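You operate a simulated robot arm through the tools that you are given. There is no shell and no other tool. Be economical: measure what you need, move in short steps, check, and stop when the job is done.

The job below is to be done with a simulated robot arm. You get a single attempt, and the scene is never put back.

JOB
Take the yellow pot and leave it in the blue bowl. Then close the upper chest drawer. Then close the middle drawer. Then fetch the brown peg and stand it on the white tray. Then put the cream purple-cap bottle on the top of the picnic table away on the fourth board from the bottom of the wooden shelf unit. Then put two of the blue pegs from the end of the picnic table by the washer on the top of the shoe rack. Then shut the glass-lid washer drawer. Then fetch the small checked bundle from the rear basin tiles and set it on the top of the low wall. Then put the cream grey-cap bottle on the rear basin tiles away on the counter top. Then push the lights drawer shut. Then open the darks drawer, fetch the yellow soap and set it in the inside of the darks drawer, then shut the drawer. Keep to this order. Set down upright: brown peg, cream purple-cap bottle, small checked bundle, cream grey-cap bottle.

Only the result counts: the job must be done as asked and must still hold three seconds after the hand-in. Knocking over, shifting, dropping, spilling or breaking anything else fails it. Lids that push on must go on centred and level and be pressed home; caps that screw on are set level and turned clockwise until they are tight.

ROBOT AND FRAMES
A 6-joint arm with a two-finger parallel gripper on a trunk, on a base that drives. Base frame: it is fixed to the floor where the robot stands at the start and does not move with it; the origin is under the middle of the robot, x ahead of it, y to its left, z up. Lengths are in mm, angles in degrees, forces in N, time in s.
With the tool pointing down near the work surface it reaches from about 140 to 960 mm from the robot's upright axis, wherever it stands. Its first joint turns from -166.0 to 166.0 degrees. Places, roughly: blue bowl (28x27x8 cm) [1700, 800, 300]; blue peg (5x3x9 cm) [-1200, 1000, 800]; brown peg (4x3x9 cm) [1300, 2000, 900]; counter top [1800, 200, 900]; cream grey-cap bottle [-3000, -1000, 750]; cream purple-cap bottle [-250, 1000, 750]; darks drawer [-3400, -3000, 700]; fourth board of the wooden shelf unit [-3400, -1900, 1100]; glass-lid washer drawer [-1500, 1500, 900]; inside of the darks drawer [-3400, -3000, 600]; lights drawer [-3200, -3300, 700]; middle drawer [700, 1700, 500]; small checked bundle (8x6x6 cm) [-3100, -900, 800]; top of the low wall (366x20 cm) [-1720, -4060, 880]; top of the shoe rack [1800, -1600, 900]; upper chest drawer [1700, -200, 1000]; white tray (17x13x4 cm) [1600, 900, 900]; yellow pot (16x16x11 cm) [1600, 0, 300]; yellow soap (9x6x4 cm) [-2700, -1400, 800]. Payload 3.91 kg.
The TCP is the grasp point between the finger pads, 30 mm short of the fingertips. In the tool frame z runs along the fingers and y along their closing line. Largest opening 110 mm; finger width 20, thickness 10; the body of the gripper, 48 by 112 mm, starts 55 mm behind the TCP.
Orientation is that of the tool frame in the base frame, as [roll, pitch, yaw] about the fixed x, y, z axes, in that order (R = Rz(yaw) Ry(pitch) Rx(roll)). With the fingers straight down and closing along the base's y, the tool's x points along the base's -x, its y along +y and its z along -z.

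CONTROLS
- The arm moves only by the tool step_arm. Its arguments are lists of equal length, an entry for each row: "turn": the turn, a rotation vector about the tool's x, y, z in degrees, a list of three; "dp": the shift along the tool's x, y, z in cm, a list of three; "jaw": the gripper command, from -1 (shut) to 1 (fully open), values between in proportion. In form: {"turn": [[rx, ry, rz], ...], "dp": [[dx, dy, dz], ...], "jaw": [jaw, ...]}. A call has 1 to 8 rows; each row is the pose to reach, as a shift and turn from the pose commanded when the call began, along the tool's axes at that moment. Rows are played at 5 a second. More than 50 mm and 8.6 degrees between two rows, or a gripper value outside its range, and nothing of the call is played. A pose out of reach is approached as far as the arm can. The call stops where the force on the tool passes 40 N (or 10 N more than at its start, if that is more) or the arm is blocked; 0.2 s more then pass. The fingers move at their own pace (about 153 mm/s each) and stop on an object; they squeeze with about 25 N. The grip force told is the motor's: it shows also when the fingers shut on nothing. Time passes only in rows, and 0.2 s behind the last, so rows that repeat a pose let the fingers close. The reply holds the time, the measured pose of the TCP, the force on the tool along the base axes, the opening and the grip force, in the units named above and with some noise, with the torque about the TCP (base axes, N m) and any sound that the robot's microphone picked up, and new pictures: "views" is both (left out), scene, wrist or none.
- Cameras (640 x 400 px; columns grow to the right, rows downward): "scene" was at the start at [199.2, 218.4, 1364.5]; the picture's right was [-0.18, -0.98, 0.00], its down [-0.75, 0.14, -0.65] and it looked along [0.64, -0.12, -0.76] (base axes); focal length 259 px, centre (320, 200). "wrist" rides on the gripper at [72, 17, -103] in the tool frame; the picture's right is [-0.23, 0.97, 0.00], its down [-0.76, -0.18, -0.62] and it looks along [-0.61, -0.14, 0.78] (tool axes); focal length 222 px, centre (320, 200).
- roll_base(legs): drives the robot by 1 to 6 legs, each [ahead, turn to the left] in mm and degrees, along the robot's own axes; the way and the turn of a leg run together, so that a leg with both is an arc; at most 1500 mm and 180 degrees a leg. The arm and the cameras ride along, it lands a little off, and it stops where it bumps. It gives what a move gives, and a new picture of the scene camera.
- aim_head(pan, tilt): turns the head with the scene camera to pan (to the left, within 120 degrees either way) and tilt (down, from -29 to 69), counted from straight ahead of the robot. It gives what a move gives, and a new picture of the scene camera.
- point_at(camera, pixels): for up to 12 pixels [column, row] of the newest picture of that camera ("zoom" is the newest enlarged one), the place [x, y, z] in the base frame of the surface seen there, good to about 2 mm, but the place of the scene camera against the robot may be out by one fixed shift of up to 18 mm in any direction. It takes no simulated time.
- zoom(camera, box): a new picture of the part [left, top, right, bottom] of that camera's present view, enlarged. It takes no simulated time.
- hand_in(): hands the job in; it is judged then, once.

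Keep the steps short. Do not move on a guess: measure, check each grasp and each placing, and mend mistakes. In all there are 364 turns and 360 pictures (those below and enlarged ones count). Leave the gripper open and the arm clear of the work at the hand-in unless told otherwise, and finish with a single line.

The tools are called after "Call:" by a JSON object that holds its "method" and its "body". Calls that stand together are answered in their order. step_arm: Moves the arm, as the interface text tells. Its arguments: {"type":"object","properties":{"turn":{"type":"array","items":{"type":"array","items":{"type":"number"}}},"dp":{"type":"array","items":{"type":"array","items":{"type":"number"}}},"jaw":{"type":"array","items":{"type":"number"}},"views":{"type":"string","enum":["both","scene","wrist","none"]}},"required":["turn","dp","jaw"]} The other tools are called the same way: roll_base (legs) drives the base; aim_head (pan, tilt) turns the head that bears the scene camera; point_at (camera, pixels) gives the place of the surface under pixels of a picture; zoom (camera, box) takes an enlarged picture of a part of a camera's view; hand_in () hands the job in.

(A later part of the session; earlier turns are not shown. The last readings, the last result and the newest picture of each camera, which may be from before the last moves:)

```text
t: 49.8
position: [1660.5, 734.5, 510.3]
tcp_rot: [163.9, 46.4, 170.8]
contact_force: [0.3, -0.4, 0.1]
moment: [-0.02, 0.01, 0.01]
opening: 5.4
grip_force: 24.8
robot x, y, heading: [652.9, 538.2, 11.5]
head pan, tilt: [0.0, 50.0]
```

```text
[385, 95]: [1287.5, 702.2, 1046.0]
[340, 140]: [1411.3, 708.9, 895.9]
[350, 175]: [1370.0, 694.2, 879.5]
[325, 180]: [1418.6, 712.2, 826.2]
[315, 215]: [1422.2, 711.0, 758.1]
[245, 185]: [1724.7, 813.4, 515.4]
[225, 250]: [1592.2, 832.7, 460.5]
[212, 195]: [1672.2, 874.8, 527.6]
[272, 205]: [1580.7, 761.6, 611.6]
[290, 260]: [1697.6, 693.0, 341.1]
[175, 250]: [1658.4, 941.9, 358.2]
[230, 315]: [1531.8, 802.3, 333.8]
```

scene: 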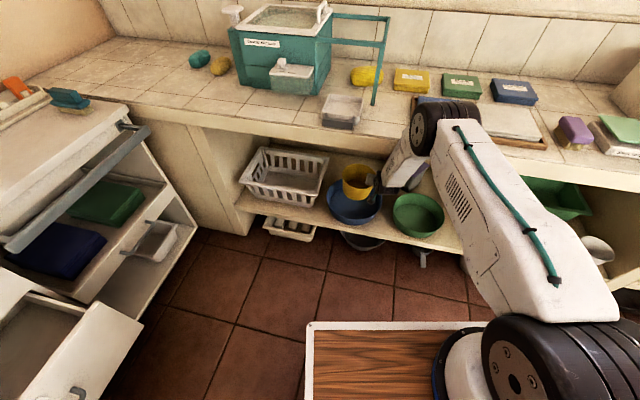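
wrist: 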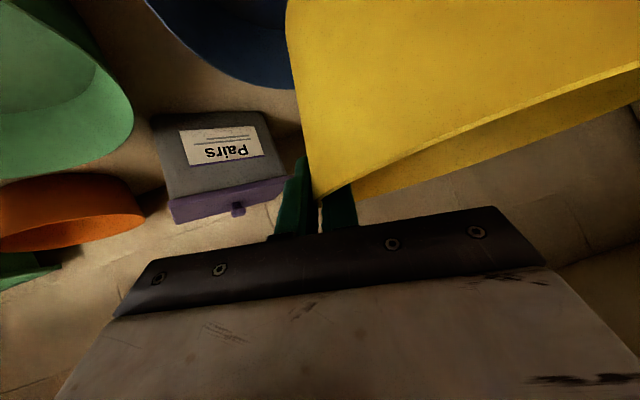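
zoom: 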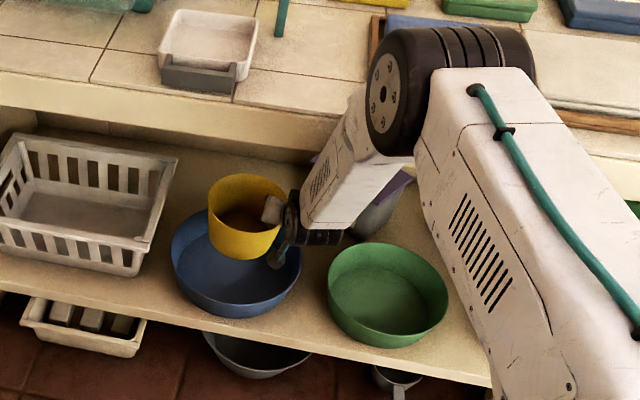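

Pot is over the bowl with enough clearance. I lower 70 mm.

Call:
{"method": "step_arm", "body": {"turn": [[0, 0, 0], [0, 0, 0], [0, 0, 0]], "dp": [[1.69, -0.45, 1.55], [3.38, -0.89, 3.09], [5.07, -1.34, 4.64]], "jaw": [-1, -1, -1]}}

Call:
{"method": "zoom", "body": {"camera": "scene", "box": [300, 130, 440, 240]}}

```text
t: 50.6
position: [1660.8, 733.3, 439.9]
tcp_rot: [163.8, 46.5, 170.8]
contact_force: [0.5, 0.2, -0.2]
moment: [-0.06, 0.04, -0.04]
opening: 5.4
grip_force: 25.1
robot x, y, heading: [650.6, 535.2, 11.6]
head pan, tilt: [0.0, 50.0]
```

scene: 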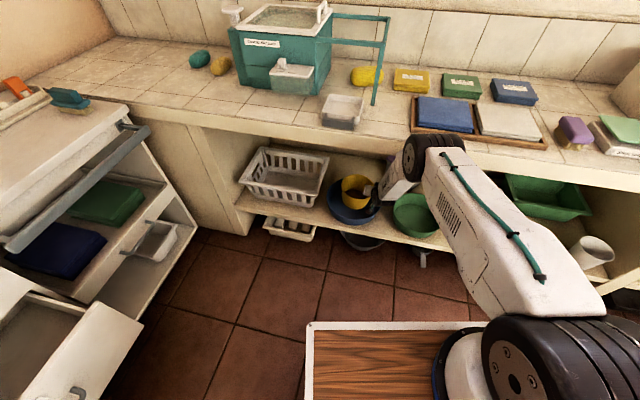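
wrist: 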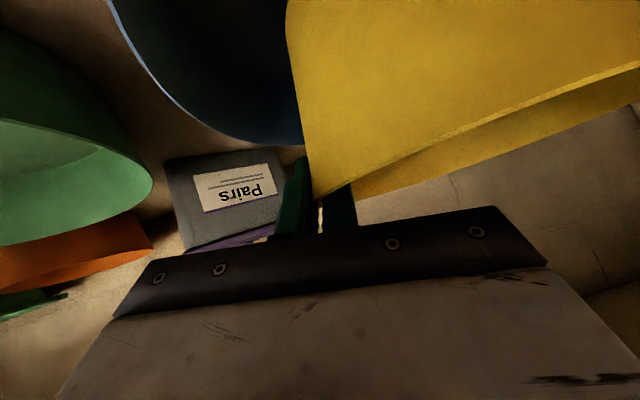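

```text
3.64 times, centred on (370, 185) of scene
```

zoom: 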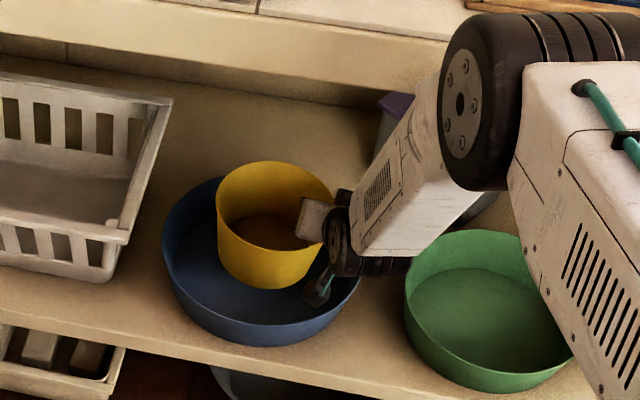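

Well centred. I lower in 5 mm rows until contact shows.

Call:
{"method": "step_arm", "body": {"turn": [[0, 0, 0], [0, 0, 0], [0, 0, 0]], "dp": [[0.36, -0.1, 0.33], [0.72, -0.19, 0.66], [1.09, -0.29, 0.99]], "jaw": [-1, -1, -1], "views": "none"}}

```text
t: 51.4
position: [1661.2, 735.1, 424.4]
tcp_rot: [163.9, 46.4, 170.8]
contact_force: [0.2, 0.0, -1.8]
moment: [-0.07, 0.01, -0.03]
opening: 5.2
grip_force: 25.5
robot x, y, heading: [653.9, 539.3, 11.7]
head pan, tilt: [0.0, 50.0]
```

Call:
{"method": "step_arm", "body": {"turn": [[0, 0, 0], [0, 0, 0], [0, 0, 0]], "dp": [[0.22, -0.06, 0.2], [0.43, -0.11, 0.4], [0.65, -0.17, 0.6]], "jaw": [-1, -1, -1]}}

Call:
{"method": "zoom", "body": {"camera": "scene", "box": [300, 130, 440, 240]}}

```text
t: 52.2
position: [1660.9, 734.2, 414.3]
tcp_rot: [163.9, 46.4, 170.8]
contact_force: [-0.7, -1.0, -1.3]
moment: [-0.06, 0.02, 0.01]
opening: 4.9
grip_force: 25.2
robot x, y, heading: [654.1, 536.3, 12.0]
head pan, tilt: [0.0, 50.0]
```

scene: 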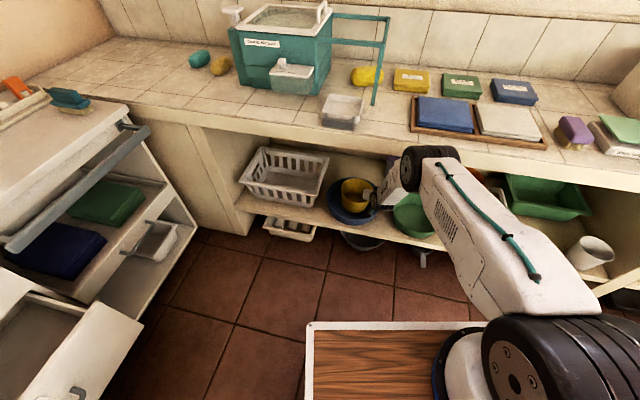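
wrist: 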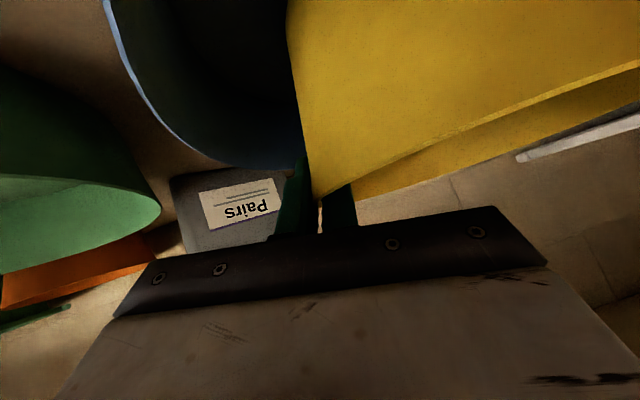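

```text
3.64 times, centred on (370, 185) of scene
```

zoom: 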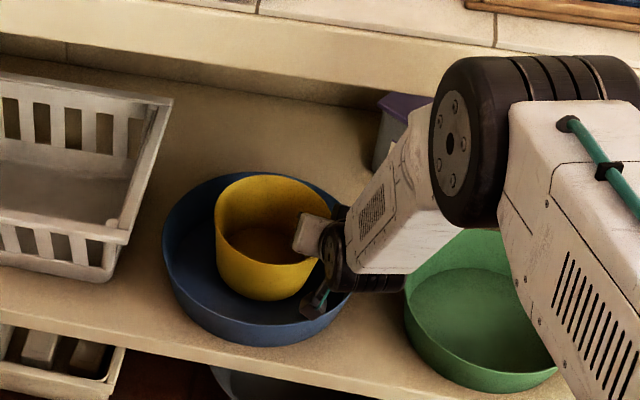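

No contact yet. Further down in 4 mm rows.

Call:
{"method": "step_arm", "body": {"turn": [[0, 0, 0], [0, 0, 0], [0, 0, 0]], "dp": [[0.29, -0.08, 0.265], [0.58, -0.15, 0.53], [0.87, -0.23, 0.8]], "jaw": [-1, -1, -1], "views": "wrist"}}

Call:
{"method": "zoom", "body": {"camera": "scene", "box": [300, 130, 440, 240]}}

```text
t: 53.0
position: [1660.5, 734.1, 403.1]
tcp_rot: [163.9, 46.6, 170.7]
contact_force: [-1.1, 0.2, -1.0]
moment: [-0.06, 0.0, 0.0]
opening: 5.2
grip_force: 25.1
robot x, y, heading: [654.8, 537.8, 11.9]
head pan, tilt: [0.0, 50.0]
```

wrist: 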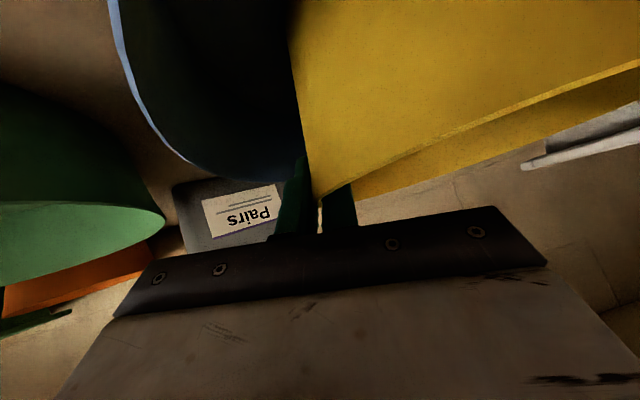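

```text
3.64 times, centred on (370, 185) of scene
```

zoom: 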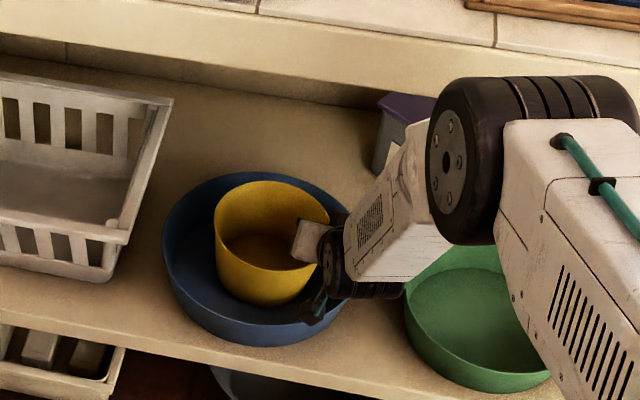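

Call:
{"method": "point_at", "body": {"camera": "wrist", "pixels": [[165, 145], [125, 60], [350, 182], [600, 85], [310, 40], [250, 100], [200, 60]]}}

Call:
{"method": "step_arm", "body": {"turn": [[0, 0, 0], [0, 0, 0], [0, 0, 0]], "dp": [[0.22, -0.06, 0.2], [0.43, -0.11, 0.4], [0.65, -0.17, 0.6]], "jaw": [-1, -1, -1], "views": "wrist"}}

```text
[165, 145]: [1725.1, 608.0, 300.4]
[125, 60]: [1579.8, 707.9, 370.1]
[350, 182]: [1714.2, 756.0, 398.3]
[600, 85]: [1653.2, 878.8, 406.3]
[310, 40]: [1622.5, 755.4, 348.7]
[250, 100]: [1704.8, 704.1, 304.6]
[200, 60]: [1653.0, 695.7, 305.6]
```

```text
t: 53.8
position: [1661.9, 733.7, 395.7]
tcp_rot: [163.7, 46.7, 170.7]
contact_force: [0.5, -1.4, 14.0]
moment: [0.06, 0.13, 0.03]
opening: 5.0
grip_force: 24.9
robot x, y, heading: [646.7, 533.6, 12.1]
head pan, tilt: [0.0, 50.0]
```

wrist: 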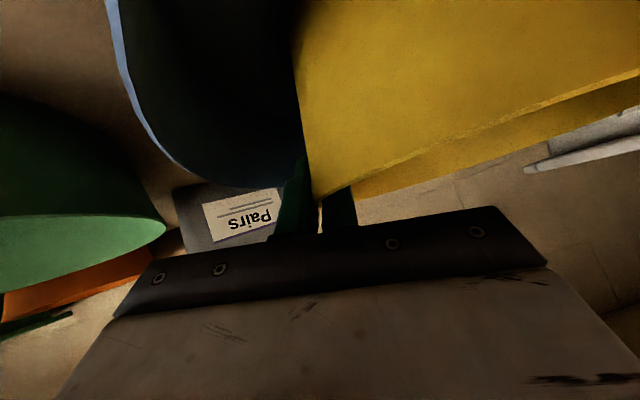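

Contact (14 N up): the pot stands on the bowl's floor. I open the jaws to ~40 mm and look.

Call:
{"method": "step_arm", "body": {"turn": [[0, 0, 0], [0, 0, 0]], "dp": [[0, 0, 0], [0, 0, 0]], "jaw": [-0.6, -0.27], "views": "wrist"}}

```text
t: 54.4
position: [1659.8, 733.2, 393.5]
tcp_rot: [163.8, 46.4, 170.8]
contact_force: [-0.5, -0.2, 0.3]
moment: [-0.01, 0.01, 0.0]
opening: 40.1
grip_force: 0.2
robot x, y, heading: [652.3, 538.0, 11.6]
head pan, tilt: [0.0, 50.0]
```

wrist: 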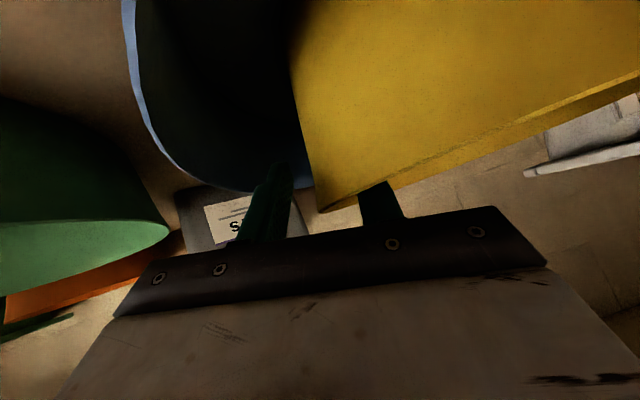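

Released cleanly. I retract 100 mm along the tool axis.

Call:
{"method": "step_arm", "body": {"turn": [[0, 0, 0], [0, 0, 0], [0, 0, 0], [0, 0, 0]], "dp": [[0, 0, -2], [0, 0, -5], [0, 0, -9], [0, 0, -13]], "jaw": [-0.27, -0.27, -0.27, -0.27]}}

Call:
{"method": "zoom", "body": {"camera": "scene", "box": [300, 130, 440, 240]}}

```text
t: 55.4
position: [1566.2, 711.3, 478.9]
tcp_rot: [164.0, 46.6, 170.7]
contact_force: [0.9, -0.4, 0.3]
moment: [-0.02, 0.0, 0.01]
opening: 40.3
grip_force: 0.1
robot x, y, heading: [655.5, 537.4, 11.4]
head pan, tilt: [0.0, 50.0]
```

scene: 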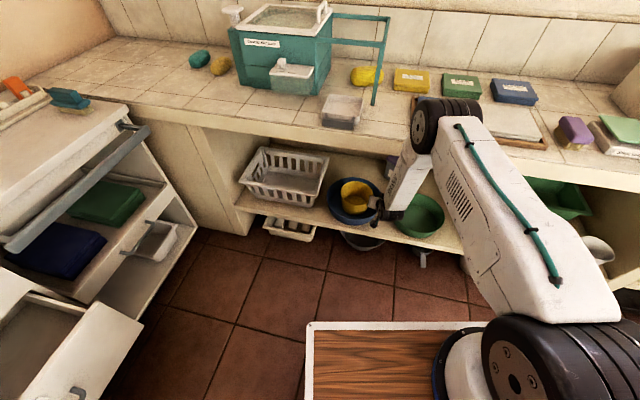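
wrist: 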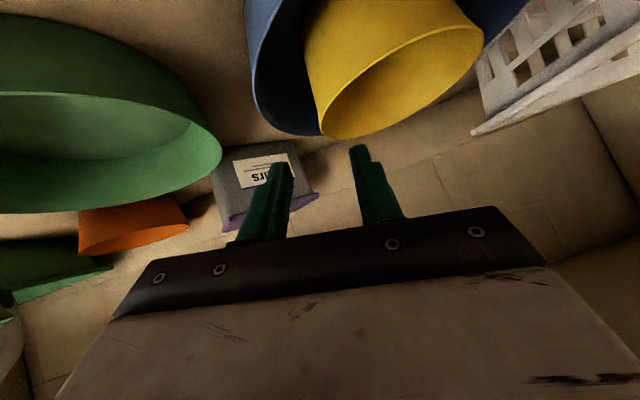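

```text
3.64 times, centred on (370, 185) of scene
```

zoom: 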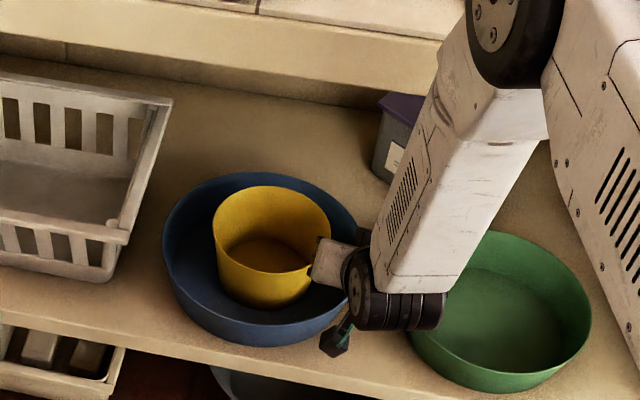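

Pot stands in the bowl. I back the base out 300 mm.

Call:
{"method": "roll_base", "body": {"legs": [[-300, 0]]}}

```text
t: 57.5
position: [1268.8, 651.9, 479.3]
tcp_rot: [163.9, 46.5, 170.9]
contact_force: [0.6, 0.0, 0.2]
moment: [0.02, -0.01, 0.0]
opening: 40.1
grip_force: 0.0
robot x, y, heading: [356.4, 471.7, 12.0]
head pan, tilt: [0.0, 50.0]
```

scene: 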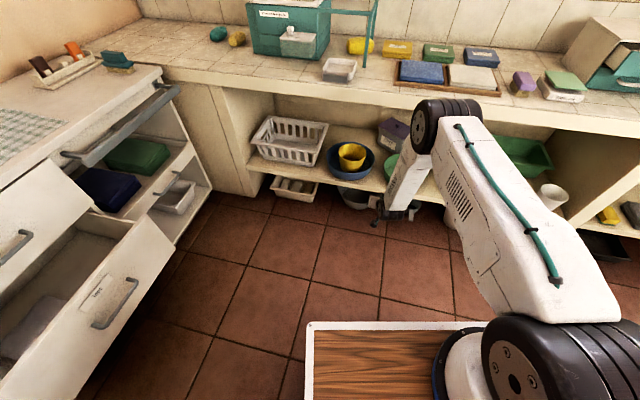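

I undo the roll, close the jaws and start raising the arm for pushing the chest drawer.

Call:
{"method": "step_arm", "body": {"turn": [[3.72, 0.1, -4.05], [7.45, 0.17, -8.1]], "dp": [[-2.9, 0.76, -2.65], [-5.8, 1.53, -5.3]], "jaw": [-1, -1], "views": "none"}}

```text
t: 58.1
position: [1269.2, 652.4, 559.4]
tcp_rot: [-179.9, 47.3, -177.2]
contact_force: [-0.1, 0.6, -0.4]
moment: [0.01, 0.02, -0.01]
opening: 0.0
grip_force: 24.5
robot x, y, heading: [354.5, 474.4, 12.1]
head pan, tilt: [0.0, 50.0]
```

Call:
{"method": "step_arm", "body": {"turn": [[0, -5, 0], [0, -10, 0], [0, -15, 0], [0, -20, 0], [0, -25, 0], [0, -30, 0], [0, -35, 0], [0, -40, 0]], "dp": [[-3.16, 0, -2.92], [-6.32, 0, -5.83], [-9.48, 0, -8.75], [-12.64, 0, -11.66], [-15.8, 0, -14.58], [-18.96, 0, -17.5], [-22.1, 0, -20.4], [-25.3, 0, -23.3]], "jaw": [-1, -1, -1, -1, -1, -1, -1, -1], "views": "scene"}}

```text
t: 59.9
position: [1266.2, 652.7, 903.4]
tcp_rot: [179.7, 87.5, -177.7]
contact_force: [0.3, -0.5, 0.3]
moment: [0.01, 0.01, -0.01]
opening: 0.0
grip_force: 24.7
robot x, y, heading: [359.2, 475.0, 12.1]
head pan, tilt: [0.0, 50.0]
```

scene: 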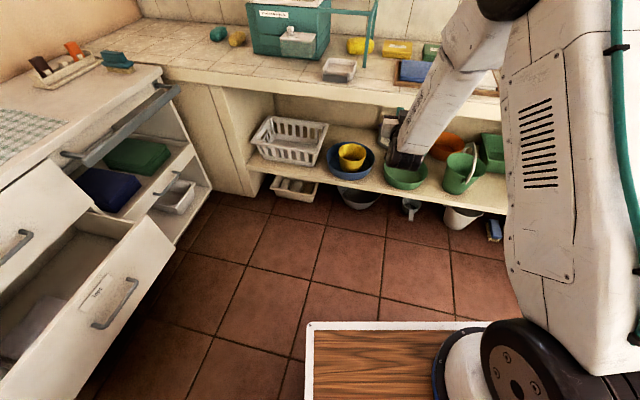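

I drive to about (500,-175), heading 0, in front of the small chest.

Call:
{"method": "roll_base", "body": {"legs": [[0, -89.9], [665, 0], [0, 77.8]]}}

Call:
{"method": "aim_head", "body": {"pan": 0, "tilt": 35}}

```text
t: 70.7
position: [1439.1, -201.6, 903.3]
tcp_rot: [179.8, 87.4, 170.3]
contact_force: [0.3, 0.3, -0.5]
moment: [-0.01, 0.03, 0.01]
opening: 0.0
grip_force: 25.3
robot x, y, heading: [516.3, -186.5, -0.1]
head pan, tilt: [0.0, 50.0]
```

scene: 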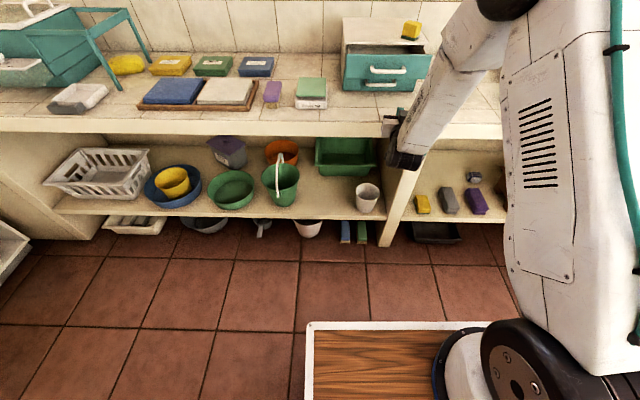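

```text
t: 71.5
position: [1440.2, -200.9, 902.2]
tcp_rot: [179.7, 87.4, 170.2]
contact_force: [0.8, -0.3, -0.1]
moment: [0.01, 0.0, -0.02]
opening: 0.2
grip_force: 24.9
robot x, y, heading: [509.0, -185.2, -0.3]
head pan, tilt: [0.0, 35.0]
```

scene: 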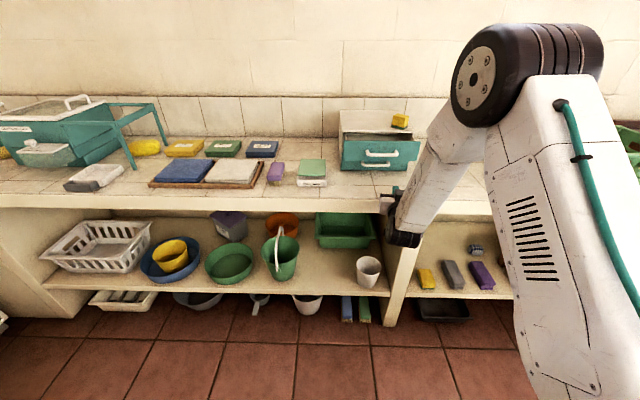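

Call:
{"method": "zoom", "body": {"camera": "scene", "box": [310, 90, 450, 210]}}

Call:
{"method": "point_at", "body": {"camera": "scene", "pixels": [[345, 148], [380, 147], [415, 149], [380, 153], [348, 166], [380, 167], [400, 166], [345, 136], [418, 137], [380, 143], [380, 160]]}}

Call:
{"method": "zoom", "body": {"camera": "wrist", "box": [0, 0, 640, 400]}}

```text
3.33 times, centred on (380, 150) of scene
```

zoom: 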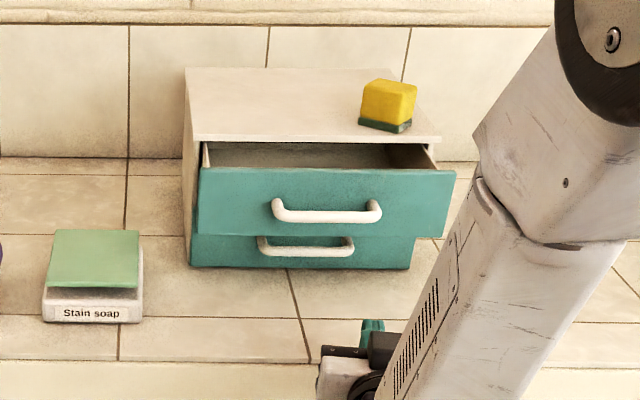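

```text
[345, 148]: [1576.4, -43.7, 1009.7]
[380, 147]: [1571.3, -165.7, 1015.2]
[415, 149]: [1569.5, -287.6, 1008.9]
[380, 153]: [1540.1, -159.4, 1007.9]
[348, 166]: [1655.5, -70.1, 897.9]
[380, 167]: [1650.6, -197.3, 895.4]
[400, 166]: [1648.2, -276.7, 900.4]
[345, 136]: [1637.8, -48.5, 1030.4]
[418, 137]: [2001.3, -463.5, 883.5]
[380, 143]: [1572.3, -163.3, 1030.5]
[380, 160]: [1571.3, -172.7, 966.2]
```

```text
1.00 times, centred on (320, 200) of wrist (not enlarged: the box is as wide or as high as the picture)
```

zoom: 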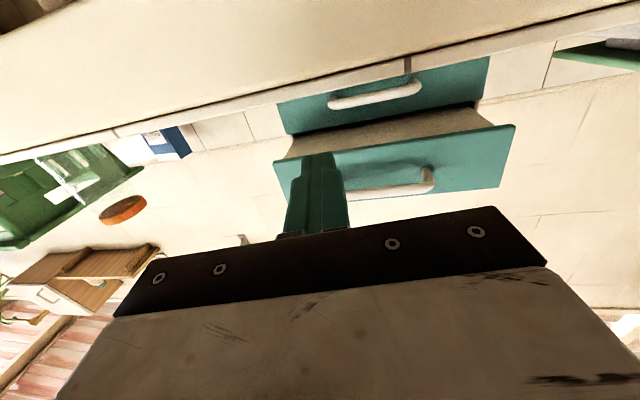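

The upper drawer front is at x≈1572 (lower one at ≈1650), y -44…-290, handle at z≈1008. I line up the closed fingers at (1500,-167,972), below the handle, with yaw straight.

Call:
{"method": "step_arm", "body": {"turn": [[-3.3, 0, -0.13], [-6.5, 0, -0.27], [-9.8, 0, -0.4]], "dp": [[-2.41, 1.46, 1.67], [-4.82, 2.91, 3.35], [-7.23, 4.37, 5.02]], "jaw": [-1, -1, -1]}}

Call:
{"method": "zoom", "body": {"camera": "scene", "box": [310, 90, 450, 210]}}

```text
t: 72.3
position: [1500.7, -167.5, 973.5]
tcp_rot: [179.6, 87.4, 179.9]
contact_force: [-0.3, -0.4, -0.4]
moment: [-0.02, 0.0, -0.01]
opening: 0.0
grip_force: 25.5
robot x, y, heading: [513.9, -185.4, -0.5]
head pan, tilt: [0.0, 35.0]
```

scene: 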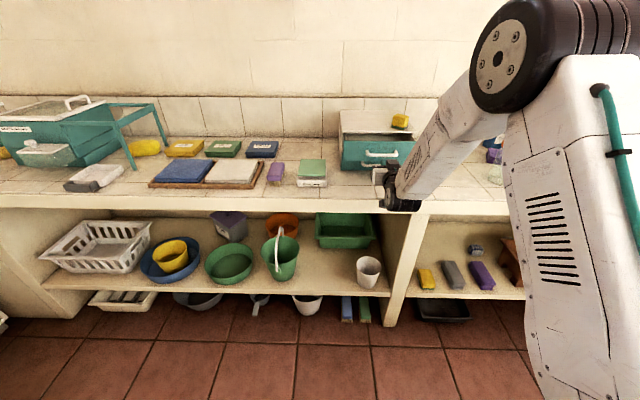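
wrist: 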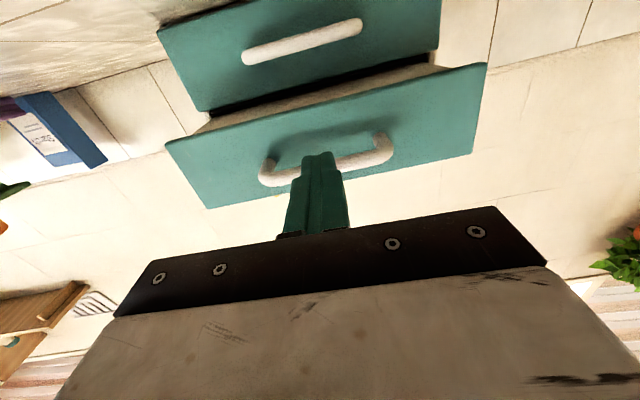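

```text
3.33 times, centred on (380, 150) of scene
```

zoom: 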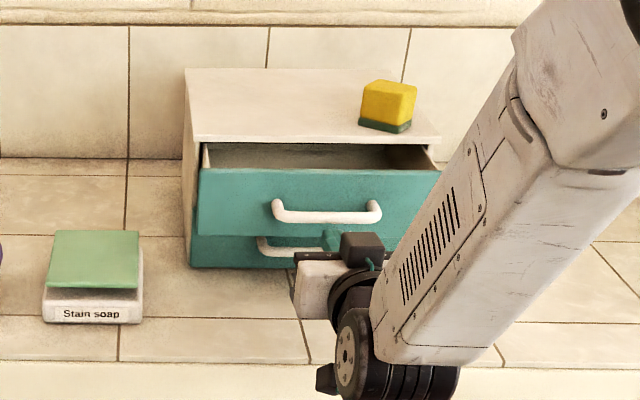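

Call:
{"method": "point_at", "body": {"camera": "wrist", "pixels": [[220, 150], [320, 120], [450, 100], [460, 140], [230, 190], [380, 150], [270, 175], [300, 40], [200, 80], [420, 30], [330, 100], [400, 165]]}}

```text
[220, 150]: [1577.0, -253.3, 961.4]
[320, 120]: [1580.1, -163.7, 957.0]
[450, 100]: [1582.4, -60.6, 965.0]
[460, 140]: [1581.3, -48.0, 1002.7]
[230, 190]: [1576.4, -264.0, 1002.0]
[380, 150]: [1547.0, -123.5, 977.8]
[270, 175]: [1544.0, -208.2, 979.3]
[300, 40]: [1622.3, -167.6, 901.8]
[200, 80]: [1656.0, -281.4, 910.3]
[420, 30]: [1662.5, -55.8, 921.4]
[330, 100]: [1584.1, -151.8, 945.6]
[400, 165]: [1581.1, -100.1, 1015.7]
```

By the (more reliable) wrist camera the handle is at z≈978 and the front spans z≈942–1018. I lower 17 mm to push below the handle and push forward until it stops.

Call:
{"method": "step_arm", "body": {"turn": [[0, 0, 0], [0, 0, 0], [0, 0, 0], [0, 0, 0], [0, 0, 0], [0, 0, 0]], "dp": [[1.8, 0, 0], [1.8, 0, 3.5], [1.8, 0, 5.5], [1.8, 0, 7.5], [1.8, 0, 9.5], [1.8, 0, 11.5]], "jaw": [-1, -1, -1, -1, -1, -1]}}

```text
t: 73.4
position: [1586.7, -166.7, 951.8]
tcp_rot: [178.2, 87.3, 178.6]
contact_force: [-12.4, -0.9, 15.1]
moment: [0.09, 2.8, 0.27]
opening: 0.0
grip_force: 24.9
robot x, y, heading: [515.3, -182.5, -0.3]
head pan, tilt: [0.0, 35.0]
stopped in row 5: the force on the tool passed its limit at 78 N (the readings are from after the stop); the commanded pose is now the measured one
```

scene: 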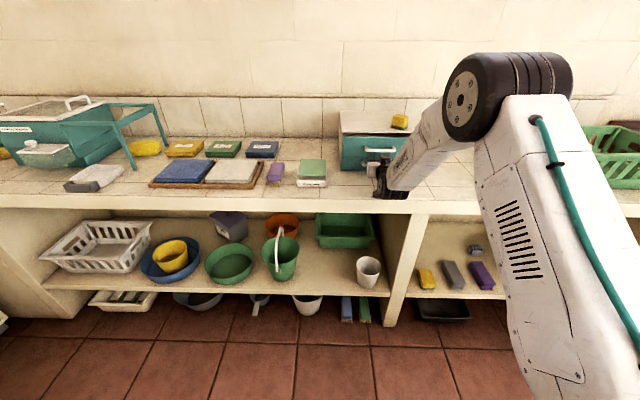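
wrist: 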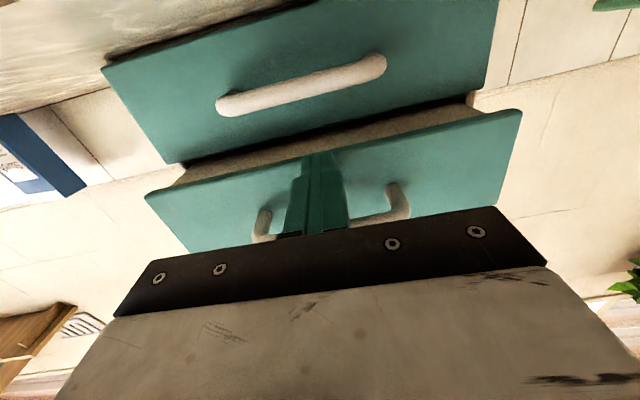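

Stopped at 78 N with an upward part: the wrist's underside touched the counter, not the drawer. I retract 40 mm and raise, tipping the fingers 25° down so that the wrist rides higher.

Call:
{"method": "step_arm", "body": {"turn": [[0, 0, 0], [0, 0, 0], [0, 8, 0], [0, 16, 0], [0, 24, 0]], "dp": [[-0.5, 0, -2], [-1, 0, -6], [-2, 0, -8], [-3, 0, -8], [-4, 0, -8]], "jaw": [-1, -1, -1, -1, -1]}}

Call:
{"method": "point_at", "body": {"camera": "wrist", "pixels": [[220, 120], [320, 60], [420, 80], [450, 110], [300, 150], [400, 160], [250, 180], [460, 160]]}}

```text
t: 74.6
position: [1510.8, -165.9, 992.5]
tcp_rot: [179.8, 63.1, -179.8]
contact_force: [0.1, -0.1, -0.1]
moment: [-0.02, -0.03, 0.01]
opening: 0.0
grip_force: 24.8
robot x, y, heading: [513.0, -183.4, -0.3]
head pan, tilt: [0.0, 35.0]
```

scene: 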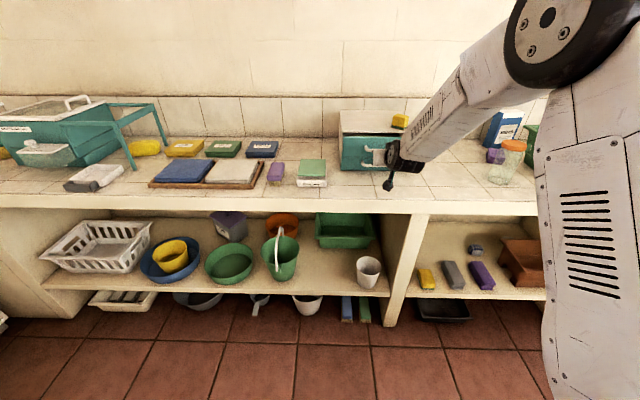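
wrist: 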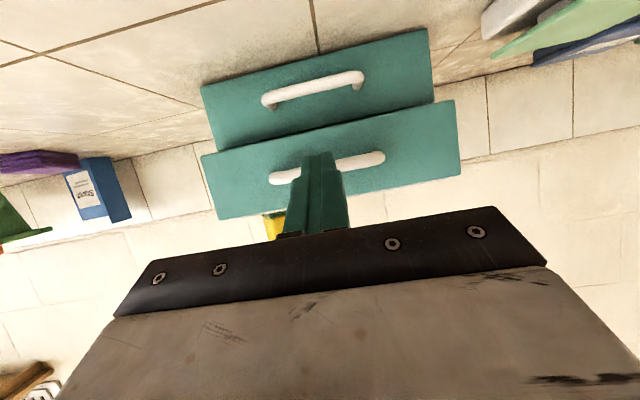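

```text
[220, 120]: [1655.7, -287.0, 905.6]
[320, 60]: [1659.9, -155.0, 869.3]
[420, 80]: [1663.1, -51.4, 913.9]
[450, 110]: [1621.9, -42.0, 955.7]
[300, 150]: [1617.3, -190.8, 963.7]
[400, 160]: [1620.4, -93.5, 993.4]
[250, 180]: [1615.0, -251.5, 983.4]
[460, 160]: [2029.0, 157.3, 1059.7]
```

The drawer moved to x≈1617; ~40 mm remain. I push again at tip z≈955 with the tipped tool.

Call:
{"method": "step_arm", "body": {"turn": [[0, 0, 0], [0, 0, 0], [0, 0, 0], [0, 0, 0], [0, 0, 0], [0, 0, 0]], "dp": [[2.14, 0, 1.08], [0.33, 0, 4.65], [-1.25, 0, 7.77], [-2.15, 0, 9.55], [-2.92, 0, 11.07], [-3.37, 0, 11.96]], "jaw": [-1, -1, -1, -1, -1, -1]}}

Call:
{"method": "point_at", "body": {"camera": "wrist", "pixels": [[200, 170], [440, 130], [300, 60], [250, 100]]}}

```text
t: 76.2
position: [1627.1, -166.2, 965.1]
tcp_rot: [179.7, 62.6, -179.9]
contact_force: [-16.5, -1.3, 5.0]
moment: [0.04, -0.07, -0.07]
opening: 0.0
grip_force: 25.0
robot x, y, heading: [509.3, -181.9, -0.0]
head pan, tilt: [0.0, 35.0]
stopped in row 6: the force on the tool passed its limit at 42 N (the readings are from after the stop); the commanded pose is now the measured one
```

scene: 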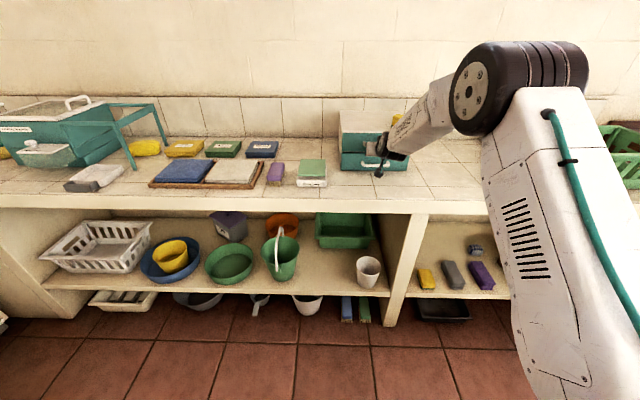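
wrist: 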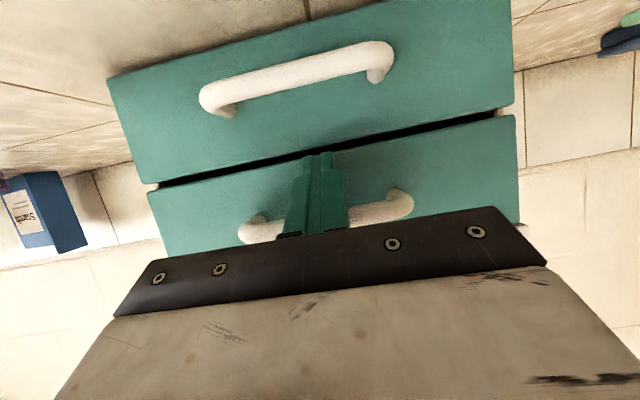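

```text
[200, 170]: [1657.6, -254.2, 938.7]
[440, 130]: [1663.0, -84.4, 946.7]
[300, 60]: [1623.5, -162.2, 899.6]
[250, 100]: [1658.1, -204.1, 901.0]
```

Upper front at 1657.6/1663, flush with the lower one: closed. I retract and look.

Call:
{"method": "step_arm", "body": {"turn": [[0, 0, 0], [0, 0, 0], [0, 0, 0], [0, 0, 0]], "dp": [[1.8, 0, -3.6], [2.2, 0, -8.0], [1.0, 0, -12.5], [0, 0, -17.0]], "jaw": [-1, -1, -1, -1], "views": "none"}}

Call:
{"method": "zoom", "body": {"camera": "scene", "box": [310, 90, 450, 210]}}

```text
t: 77.2
position: [1480.4, -164.9, 1041.6]
tcp_rot: [179.8, 62.5, -179.8]
contact_force: [0.1, -0.1, -0.4]
moment: [0.0, -0.06, -0.01]
opening: 0.0
grip_force: 24.8
robot x, y, heading: [515.5, -184.1, -0.5]
head pan, tilt: [0.0, 35.0]
```

```text
3.33 times, centred on (380, 150) of scene
```

zoom: 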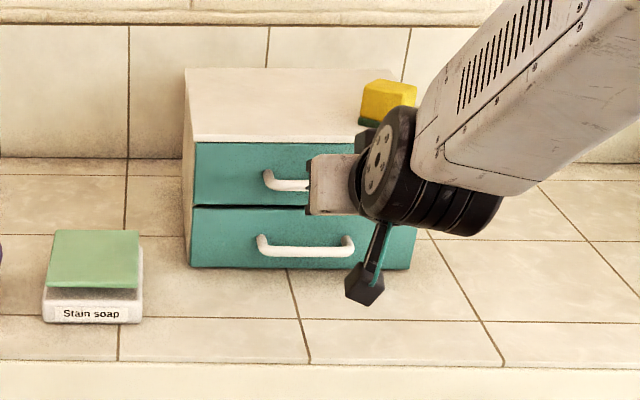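

Upper chest drawer is shut; the sponge is undisturbed. Next the middle drawer in the left cabinet. I back off and drive to about (650,200), facing +y.

Call:
{"method": "roll_base", "body": {"legs": [[-100, 0], [0, 58.5], [450, 0], [0, 31.5]]}}

Call:
{"method": "aim_head", "body": {"pan": 15, "tilt": 40}}

```text
t: 84.8
position: [657.2, 1168.5, 1042.3]
tcp_rot: [179.8, 62.6, -90.8]
contact_force: [-0.5, 0.0, -0.7]
moment: [0.01, 0.0, -0.01]
opening: 0.0
grip_force: 25.2
robot x, y, heading: [657.7, 203.9, 88.7]
head pan, tilt: [0.0, 35.0]
```

scene: 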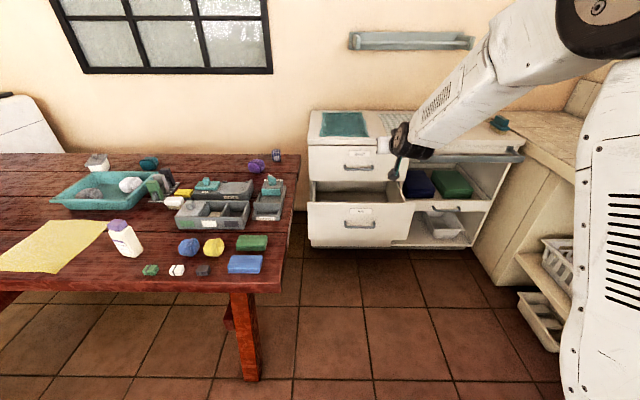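

```text
t: 85.5
position: [656.9, 1168.4, 1043.4]
tcp_rot: [179.9, 62.6, -90.8]
contact_force: [-0.6, -0.5, 0.2]
moment: [0.0, -0.01, 0.01]
opening: 0.3
grip_force: 25.1
robot x, y, heading: [661.2, 200.9, 88.9]
head pan, tilt: [15.0, 40.0]
```

scene: 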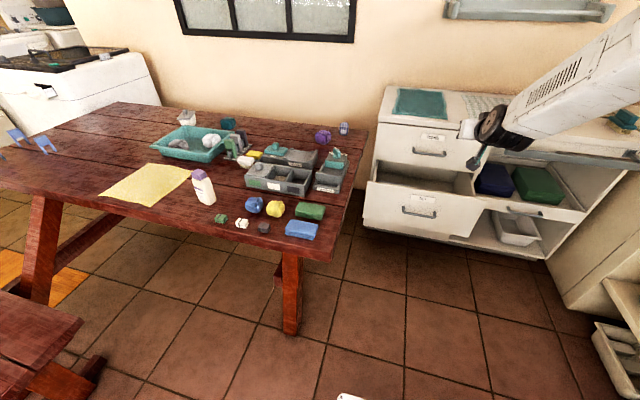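

The open middle drawer front is around (420,212), its handle (420,213). I measure it.

Call:
{"method": "point_at", "body": {"camera": "scene", "pixels": [[370, 200], [390, 225], [450, 225], [455, 205], [420, 213], [420, 195], [470, 200], [430, 145], [430, 165], [465, 235], [400, 180], [365, 150]]}}

Call:
{"method": "zoom", "body": {"camera": "scene", "box": [340, 70, 600, 270]}}

```text
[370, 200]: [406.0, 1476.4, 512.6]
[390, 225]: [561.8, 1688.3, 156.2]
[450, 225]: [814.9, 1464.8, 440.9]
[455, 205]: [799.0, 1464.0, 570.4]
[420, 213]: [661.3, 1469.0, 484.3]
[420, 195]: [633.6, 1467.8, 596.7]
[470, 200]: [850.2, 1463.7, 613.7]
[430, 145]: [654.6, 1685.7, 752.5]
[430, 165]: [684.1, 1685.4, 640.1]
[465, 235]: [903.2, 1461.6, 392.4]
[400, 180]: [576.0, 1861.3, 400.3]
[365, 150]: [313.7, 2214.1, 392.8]
```

```text
2.00 times, centred on (470, 170) of scene
```

zoom: 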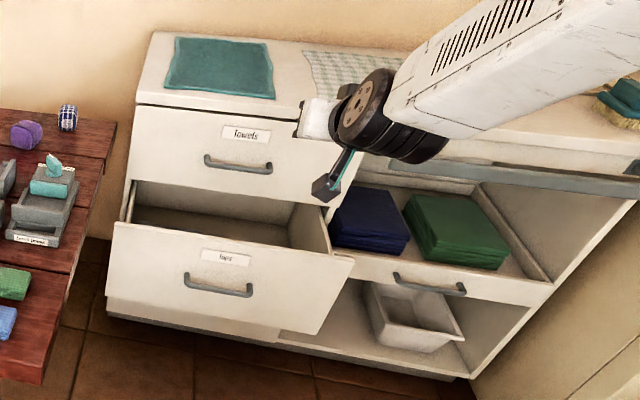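

Call:
{"method": "point_at", "body": {"camera": "scene", "pixels": [[333, 250], [366, 128], [345, 210], [300, 330], [350, 190]]}}

Call:
{"method": "aim_head", "body": {"pan": 15, "tilt": 69}}

```text
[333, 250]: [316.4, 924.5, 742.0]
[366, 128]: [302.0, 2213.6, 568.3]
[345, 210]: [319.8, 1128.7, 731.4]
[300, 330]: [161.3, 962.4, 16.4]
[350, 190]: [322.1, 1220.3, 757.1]
```

```text
t: 86.5
position: [657.3, 1168.3, 1042.6]
tcp_rot: [179.8, 62.6, -90.7]
contact_force: [0.6, -0.8, 0.0]
moment: [0.0, -0.01, 0.0]
opening: 0.0
grip_force: 25.3
robot x, y, heading: [662.8, 199.7, 89.0]
head pan, tilt: [15.0, 68.8]
```

scene: 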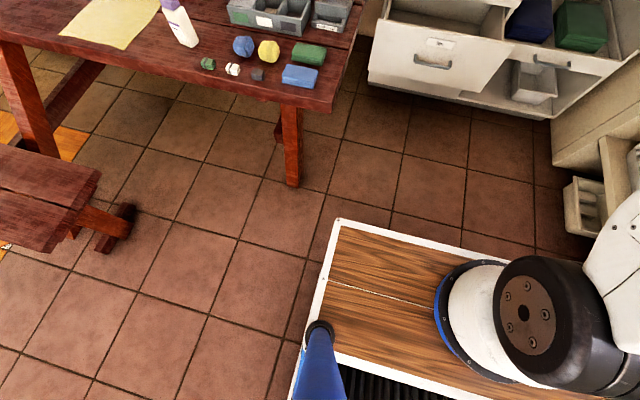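

Call:
{"method": "point_at", "body": {"camera": "scene", "pixels": [[342, 222], [310, 330], [450, 250], [470, 300], [525, 310]]}}

```text
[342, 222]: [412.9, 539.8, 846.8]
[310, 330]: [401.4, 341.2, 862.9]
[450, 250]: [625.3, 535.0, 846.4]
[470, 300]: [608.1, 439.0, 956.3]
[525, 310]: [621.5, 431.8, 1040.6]
```

Deck: front 340 mm ahead, half width ≈250; the table edge is at x≈318, so I have room at x≈660. I retract and lower the arm first (to radius ~600, z ~575).

Call:
{"method": "step_arm", "body": {"turn": [[0, 0, 0], [0, 0, 0], [0, 0, 0], [0, 0, 0], [0, 0, 0], [0, 0, 0]], "dp": [[4.85, 0, -0.91], [9.7, 0, -1.82], [14.55, 0, -2.73], [19.4, 0, -3.64], [24.25, 0, -4.55], [29.1, 0, -5.46]], "jaw": [-1, -1, -1, -1, -1, -1], "views": "none"}}

Call:
{"method": "step_arm", "body": {"turn": [[0, 0, 0], [0, 0, 0], [0, 0, 0], [0, 0, 0], [0, 0, 0], [0, 0, 0]], "dp": [[4.85, 0, -0.91], [9.7, 0, -1.82], [14.55, 0, -2.73], [19.4, 0, -3.64], [24.25, 0, -4.55], [29.1, 0, -5.46]], "jaw": [-1, -1, -1, -1, -1, -1], "views": "scene"}}

```text
t: 87.9
position: [656.0, 986.6, 804.8]
tcp_rot: [179.7, 62.6, -90.8]
contact_force: [0.3, 0.3, 0.5]
moment: [0.03, 0.04, 0.01]
opening: 0.1
grip_force: 24.7
robot x, y, heading: [660.9, 204.7, 88.8]
head pan, tilt: [15.0, 68.8]
```

```text
t: 89.3
position: [651.8, 800.9, 575.6]
tcp_rot: [179.6, 62.7, -90.8]
contact_force: [-0.9, 0.0, 0.5]
moment: [0.0, 0.02, 0.01]
opening: 0.2
grip_force: 25.2
robot x, y, heading: [659.6, 198.3, 88.8]
head pan, tilt: [15.0, 68.8]
```

scene: 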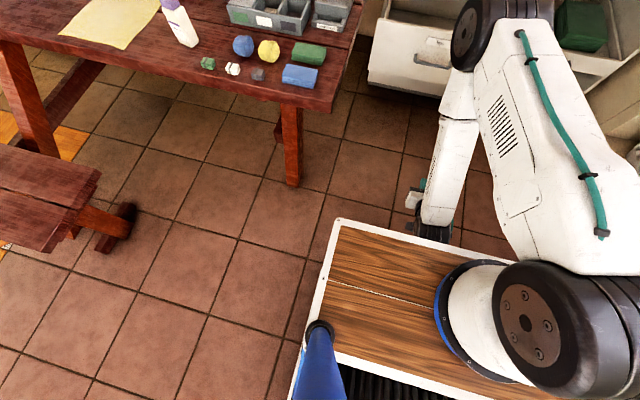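

I drive 560 mm ahead to stand before the drawer.

Call:
{"method": "roll_base", "body": {"legs": [[560, 1]]}}

Call:
{"method": "aim_head", "body": {"pan": 5, "tilt": 55}}

Call:
{"method": "step_arm", "body": {"turn": [[0, 0, 0]], "dp": [[0, 0, 0]], "jaw": [-1], "views": "wrist"}}

```text
t: 92.5
position: [640.8, 1368.5, 576.8]
tcp_rot: [179.8, 62.6, -89.2]
contact_force: [0.0, 1.0, 0.3]
moment: [0.02, 0.0, 0.01]
opening: 0.0
grip_force: 25.5
robot x, y, heading: [662.1, 770.9, 90.6]
head pan, tilt: [15.0, 68.8]
```

scene: 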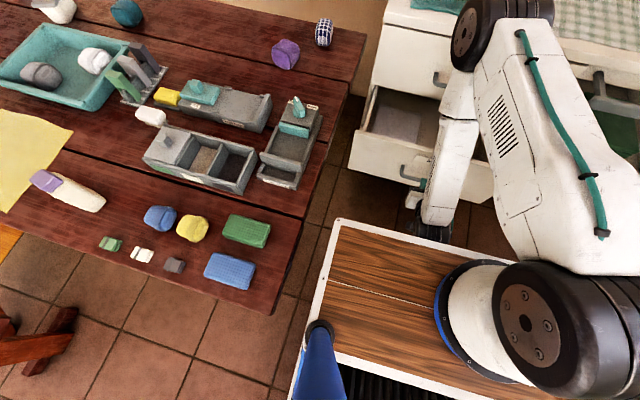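

```text
t: 93.3
position: [640.4, 1368.9, 576.2]
tcp_rot: [179.7, 62.5, -89.3]
contact_force: [-0.9, 0.6, -0.2]
moment: [-0.01, 0.0, 0.05]
opening: 0.0
grip_force: 25.3
robot x, y, heading: [662.9, 767.8, 90.4]
head pan, tilt: [5.0, 55.0]
```

scene: 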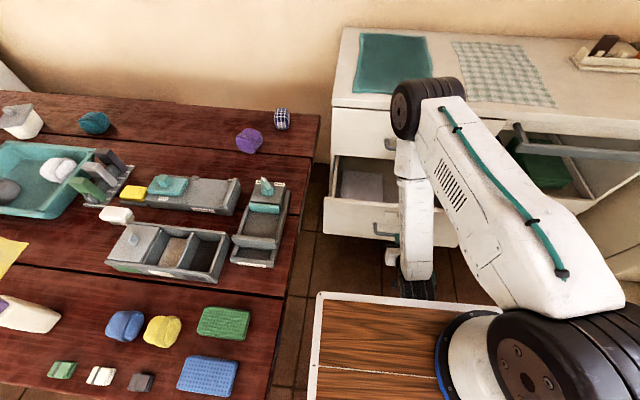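

```text
t: 93.7
position: [639.9, 1368.4, 576.0]
tcp_rot: [179.9, 62.5, -89.3]
contact_force: [-0.1, -0.2, -0.4]
moment: [0.01, 0.05, 0.0]
opening: 0.0
grip_force: 24.9
robot x, y, heading: [661.7, 771.9, 90.2]
head pan, tilt: [5.0, 55.0]
```

wrist: 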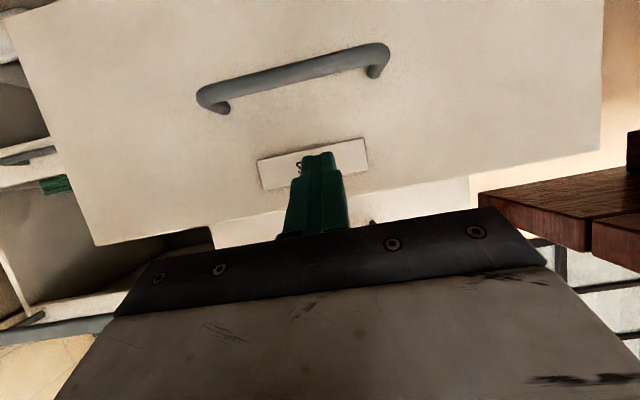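

Call:
{"method": "point_at", "body": {"camera": "wrist", "pixels": [[270, 170], [360, 155], [200, 220], [430, 180], [300, 80], [300, 30], [150, 230], [550, 140]]}}

```text
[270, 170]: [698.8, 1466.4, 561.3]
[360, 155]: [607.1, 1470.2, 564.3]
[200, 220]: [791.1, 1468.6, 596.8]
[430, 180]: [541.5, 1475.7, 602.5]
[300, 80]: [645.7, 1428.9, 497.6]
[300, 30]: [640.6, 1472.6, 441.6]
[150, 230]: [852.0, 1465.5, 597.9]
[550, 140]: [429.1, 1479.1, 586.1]
```

The fingers aim at the label (z≈562), front y≈1469. I push along +y.

Call:
{"method": "step_arm", "body": {"turn": [[0, 0, 0], [0, 0, 0], [0, 0, 0], [0, 0, 0], [0, 0, 0], [0, 0, 0], [0, 0, 0], [0, 0, 0]], "dp": [[-1.84, 0, 3.55], [-3.22, 0, 6.2], [-4.6, 0, 8.87], [-6.21, 0, 12.0], [-7.8, 0, 15.1], [-9.4, 0, 18.2], [-11.0, 0, 21.3], [-12.2, 0, 23.5]], "jaw": [-1, -1, -1, -1, -1, -1, -1, -1]}}

```text
t: 95.5
position: [636.9, 1635.7, 576.9]
tcp_rot: [179.9, 62.6, -89.2]
contact_force: [-0.3, 1.0, 0.3]
moment: [-0.02, 0.01, -0.03]
opening: 0.1
grip_force: 25.2
robot x, y, heading: [662.7, 769.2, 90.4]
head pan, tilt: [5.0, 55.0]
```

scene: 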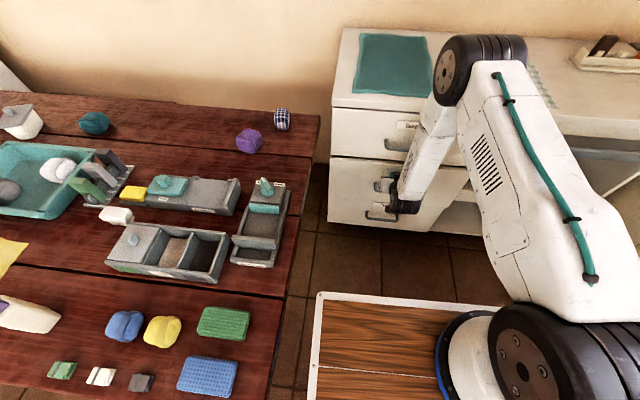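
wrist: 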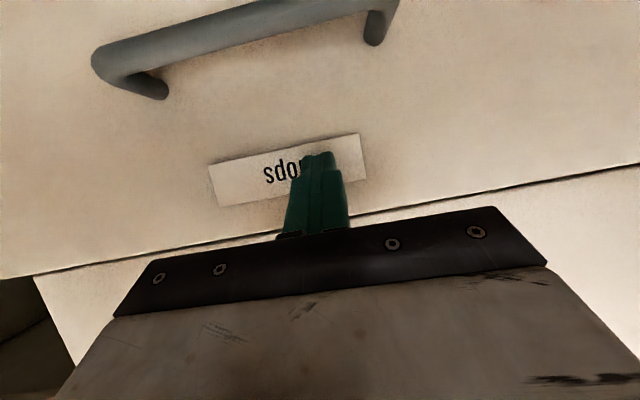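

Call:
{"method": "point_at", "body": {"camera": "wrist", "pixels": [[150, 200], [500, 150], [240, 180], [100, 290], [580, 220], [200, 120]]}}

Call:
{"method": "step_arm", "body": {"turn": [[0, 0, 0], [0, 0, 0], [0, 0, 0], [0, 0, 0]], "dp": [[-0.46, 0, 0.89], [-0.92, 0, 1.77], [-1.38, 0, 2.66], [-1.84, 0, 3.55]], "jaw": [-1, -1, -1, -1], "views": "wrist"}}

```text
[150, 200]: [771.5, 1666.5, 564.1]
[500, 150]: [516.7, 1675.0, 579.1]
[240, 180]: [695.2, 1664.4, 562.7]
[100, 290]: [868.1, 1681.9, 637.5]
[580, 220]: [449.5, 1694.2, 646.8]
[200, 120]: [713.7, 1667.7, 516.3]
```

```text
t: 96.3
position: [636.5, 1655.9, 573.5]
tcp_rot: [179.9, 61.8, -89.2]
contact_force: [0.0, -8.5, 3.7]
moment: [0.05, -0.04, -0.01]
opening: 0.1
grip_force: 25.0
robot x, y, heading: [662.3, 772.0, 90.2]
head pan, tilt: [5.0, 55.0]
stopped in row 4: the force on the tool passed its limit at 68 N (the readings are from after the stop); the commanded pose is now the measured one
```

wrist: 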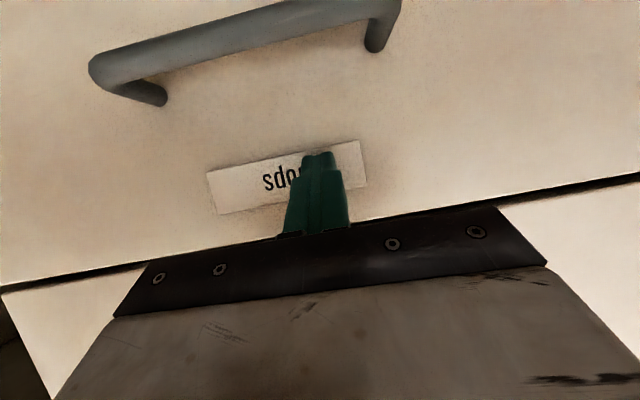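

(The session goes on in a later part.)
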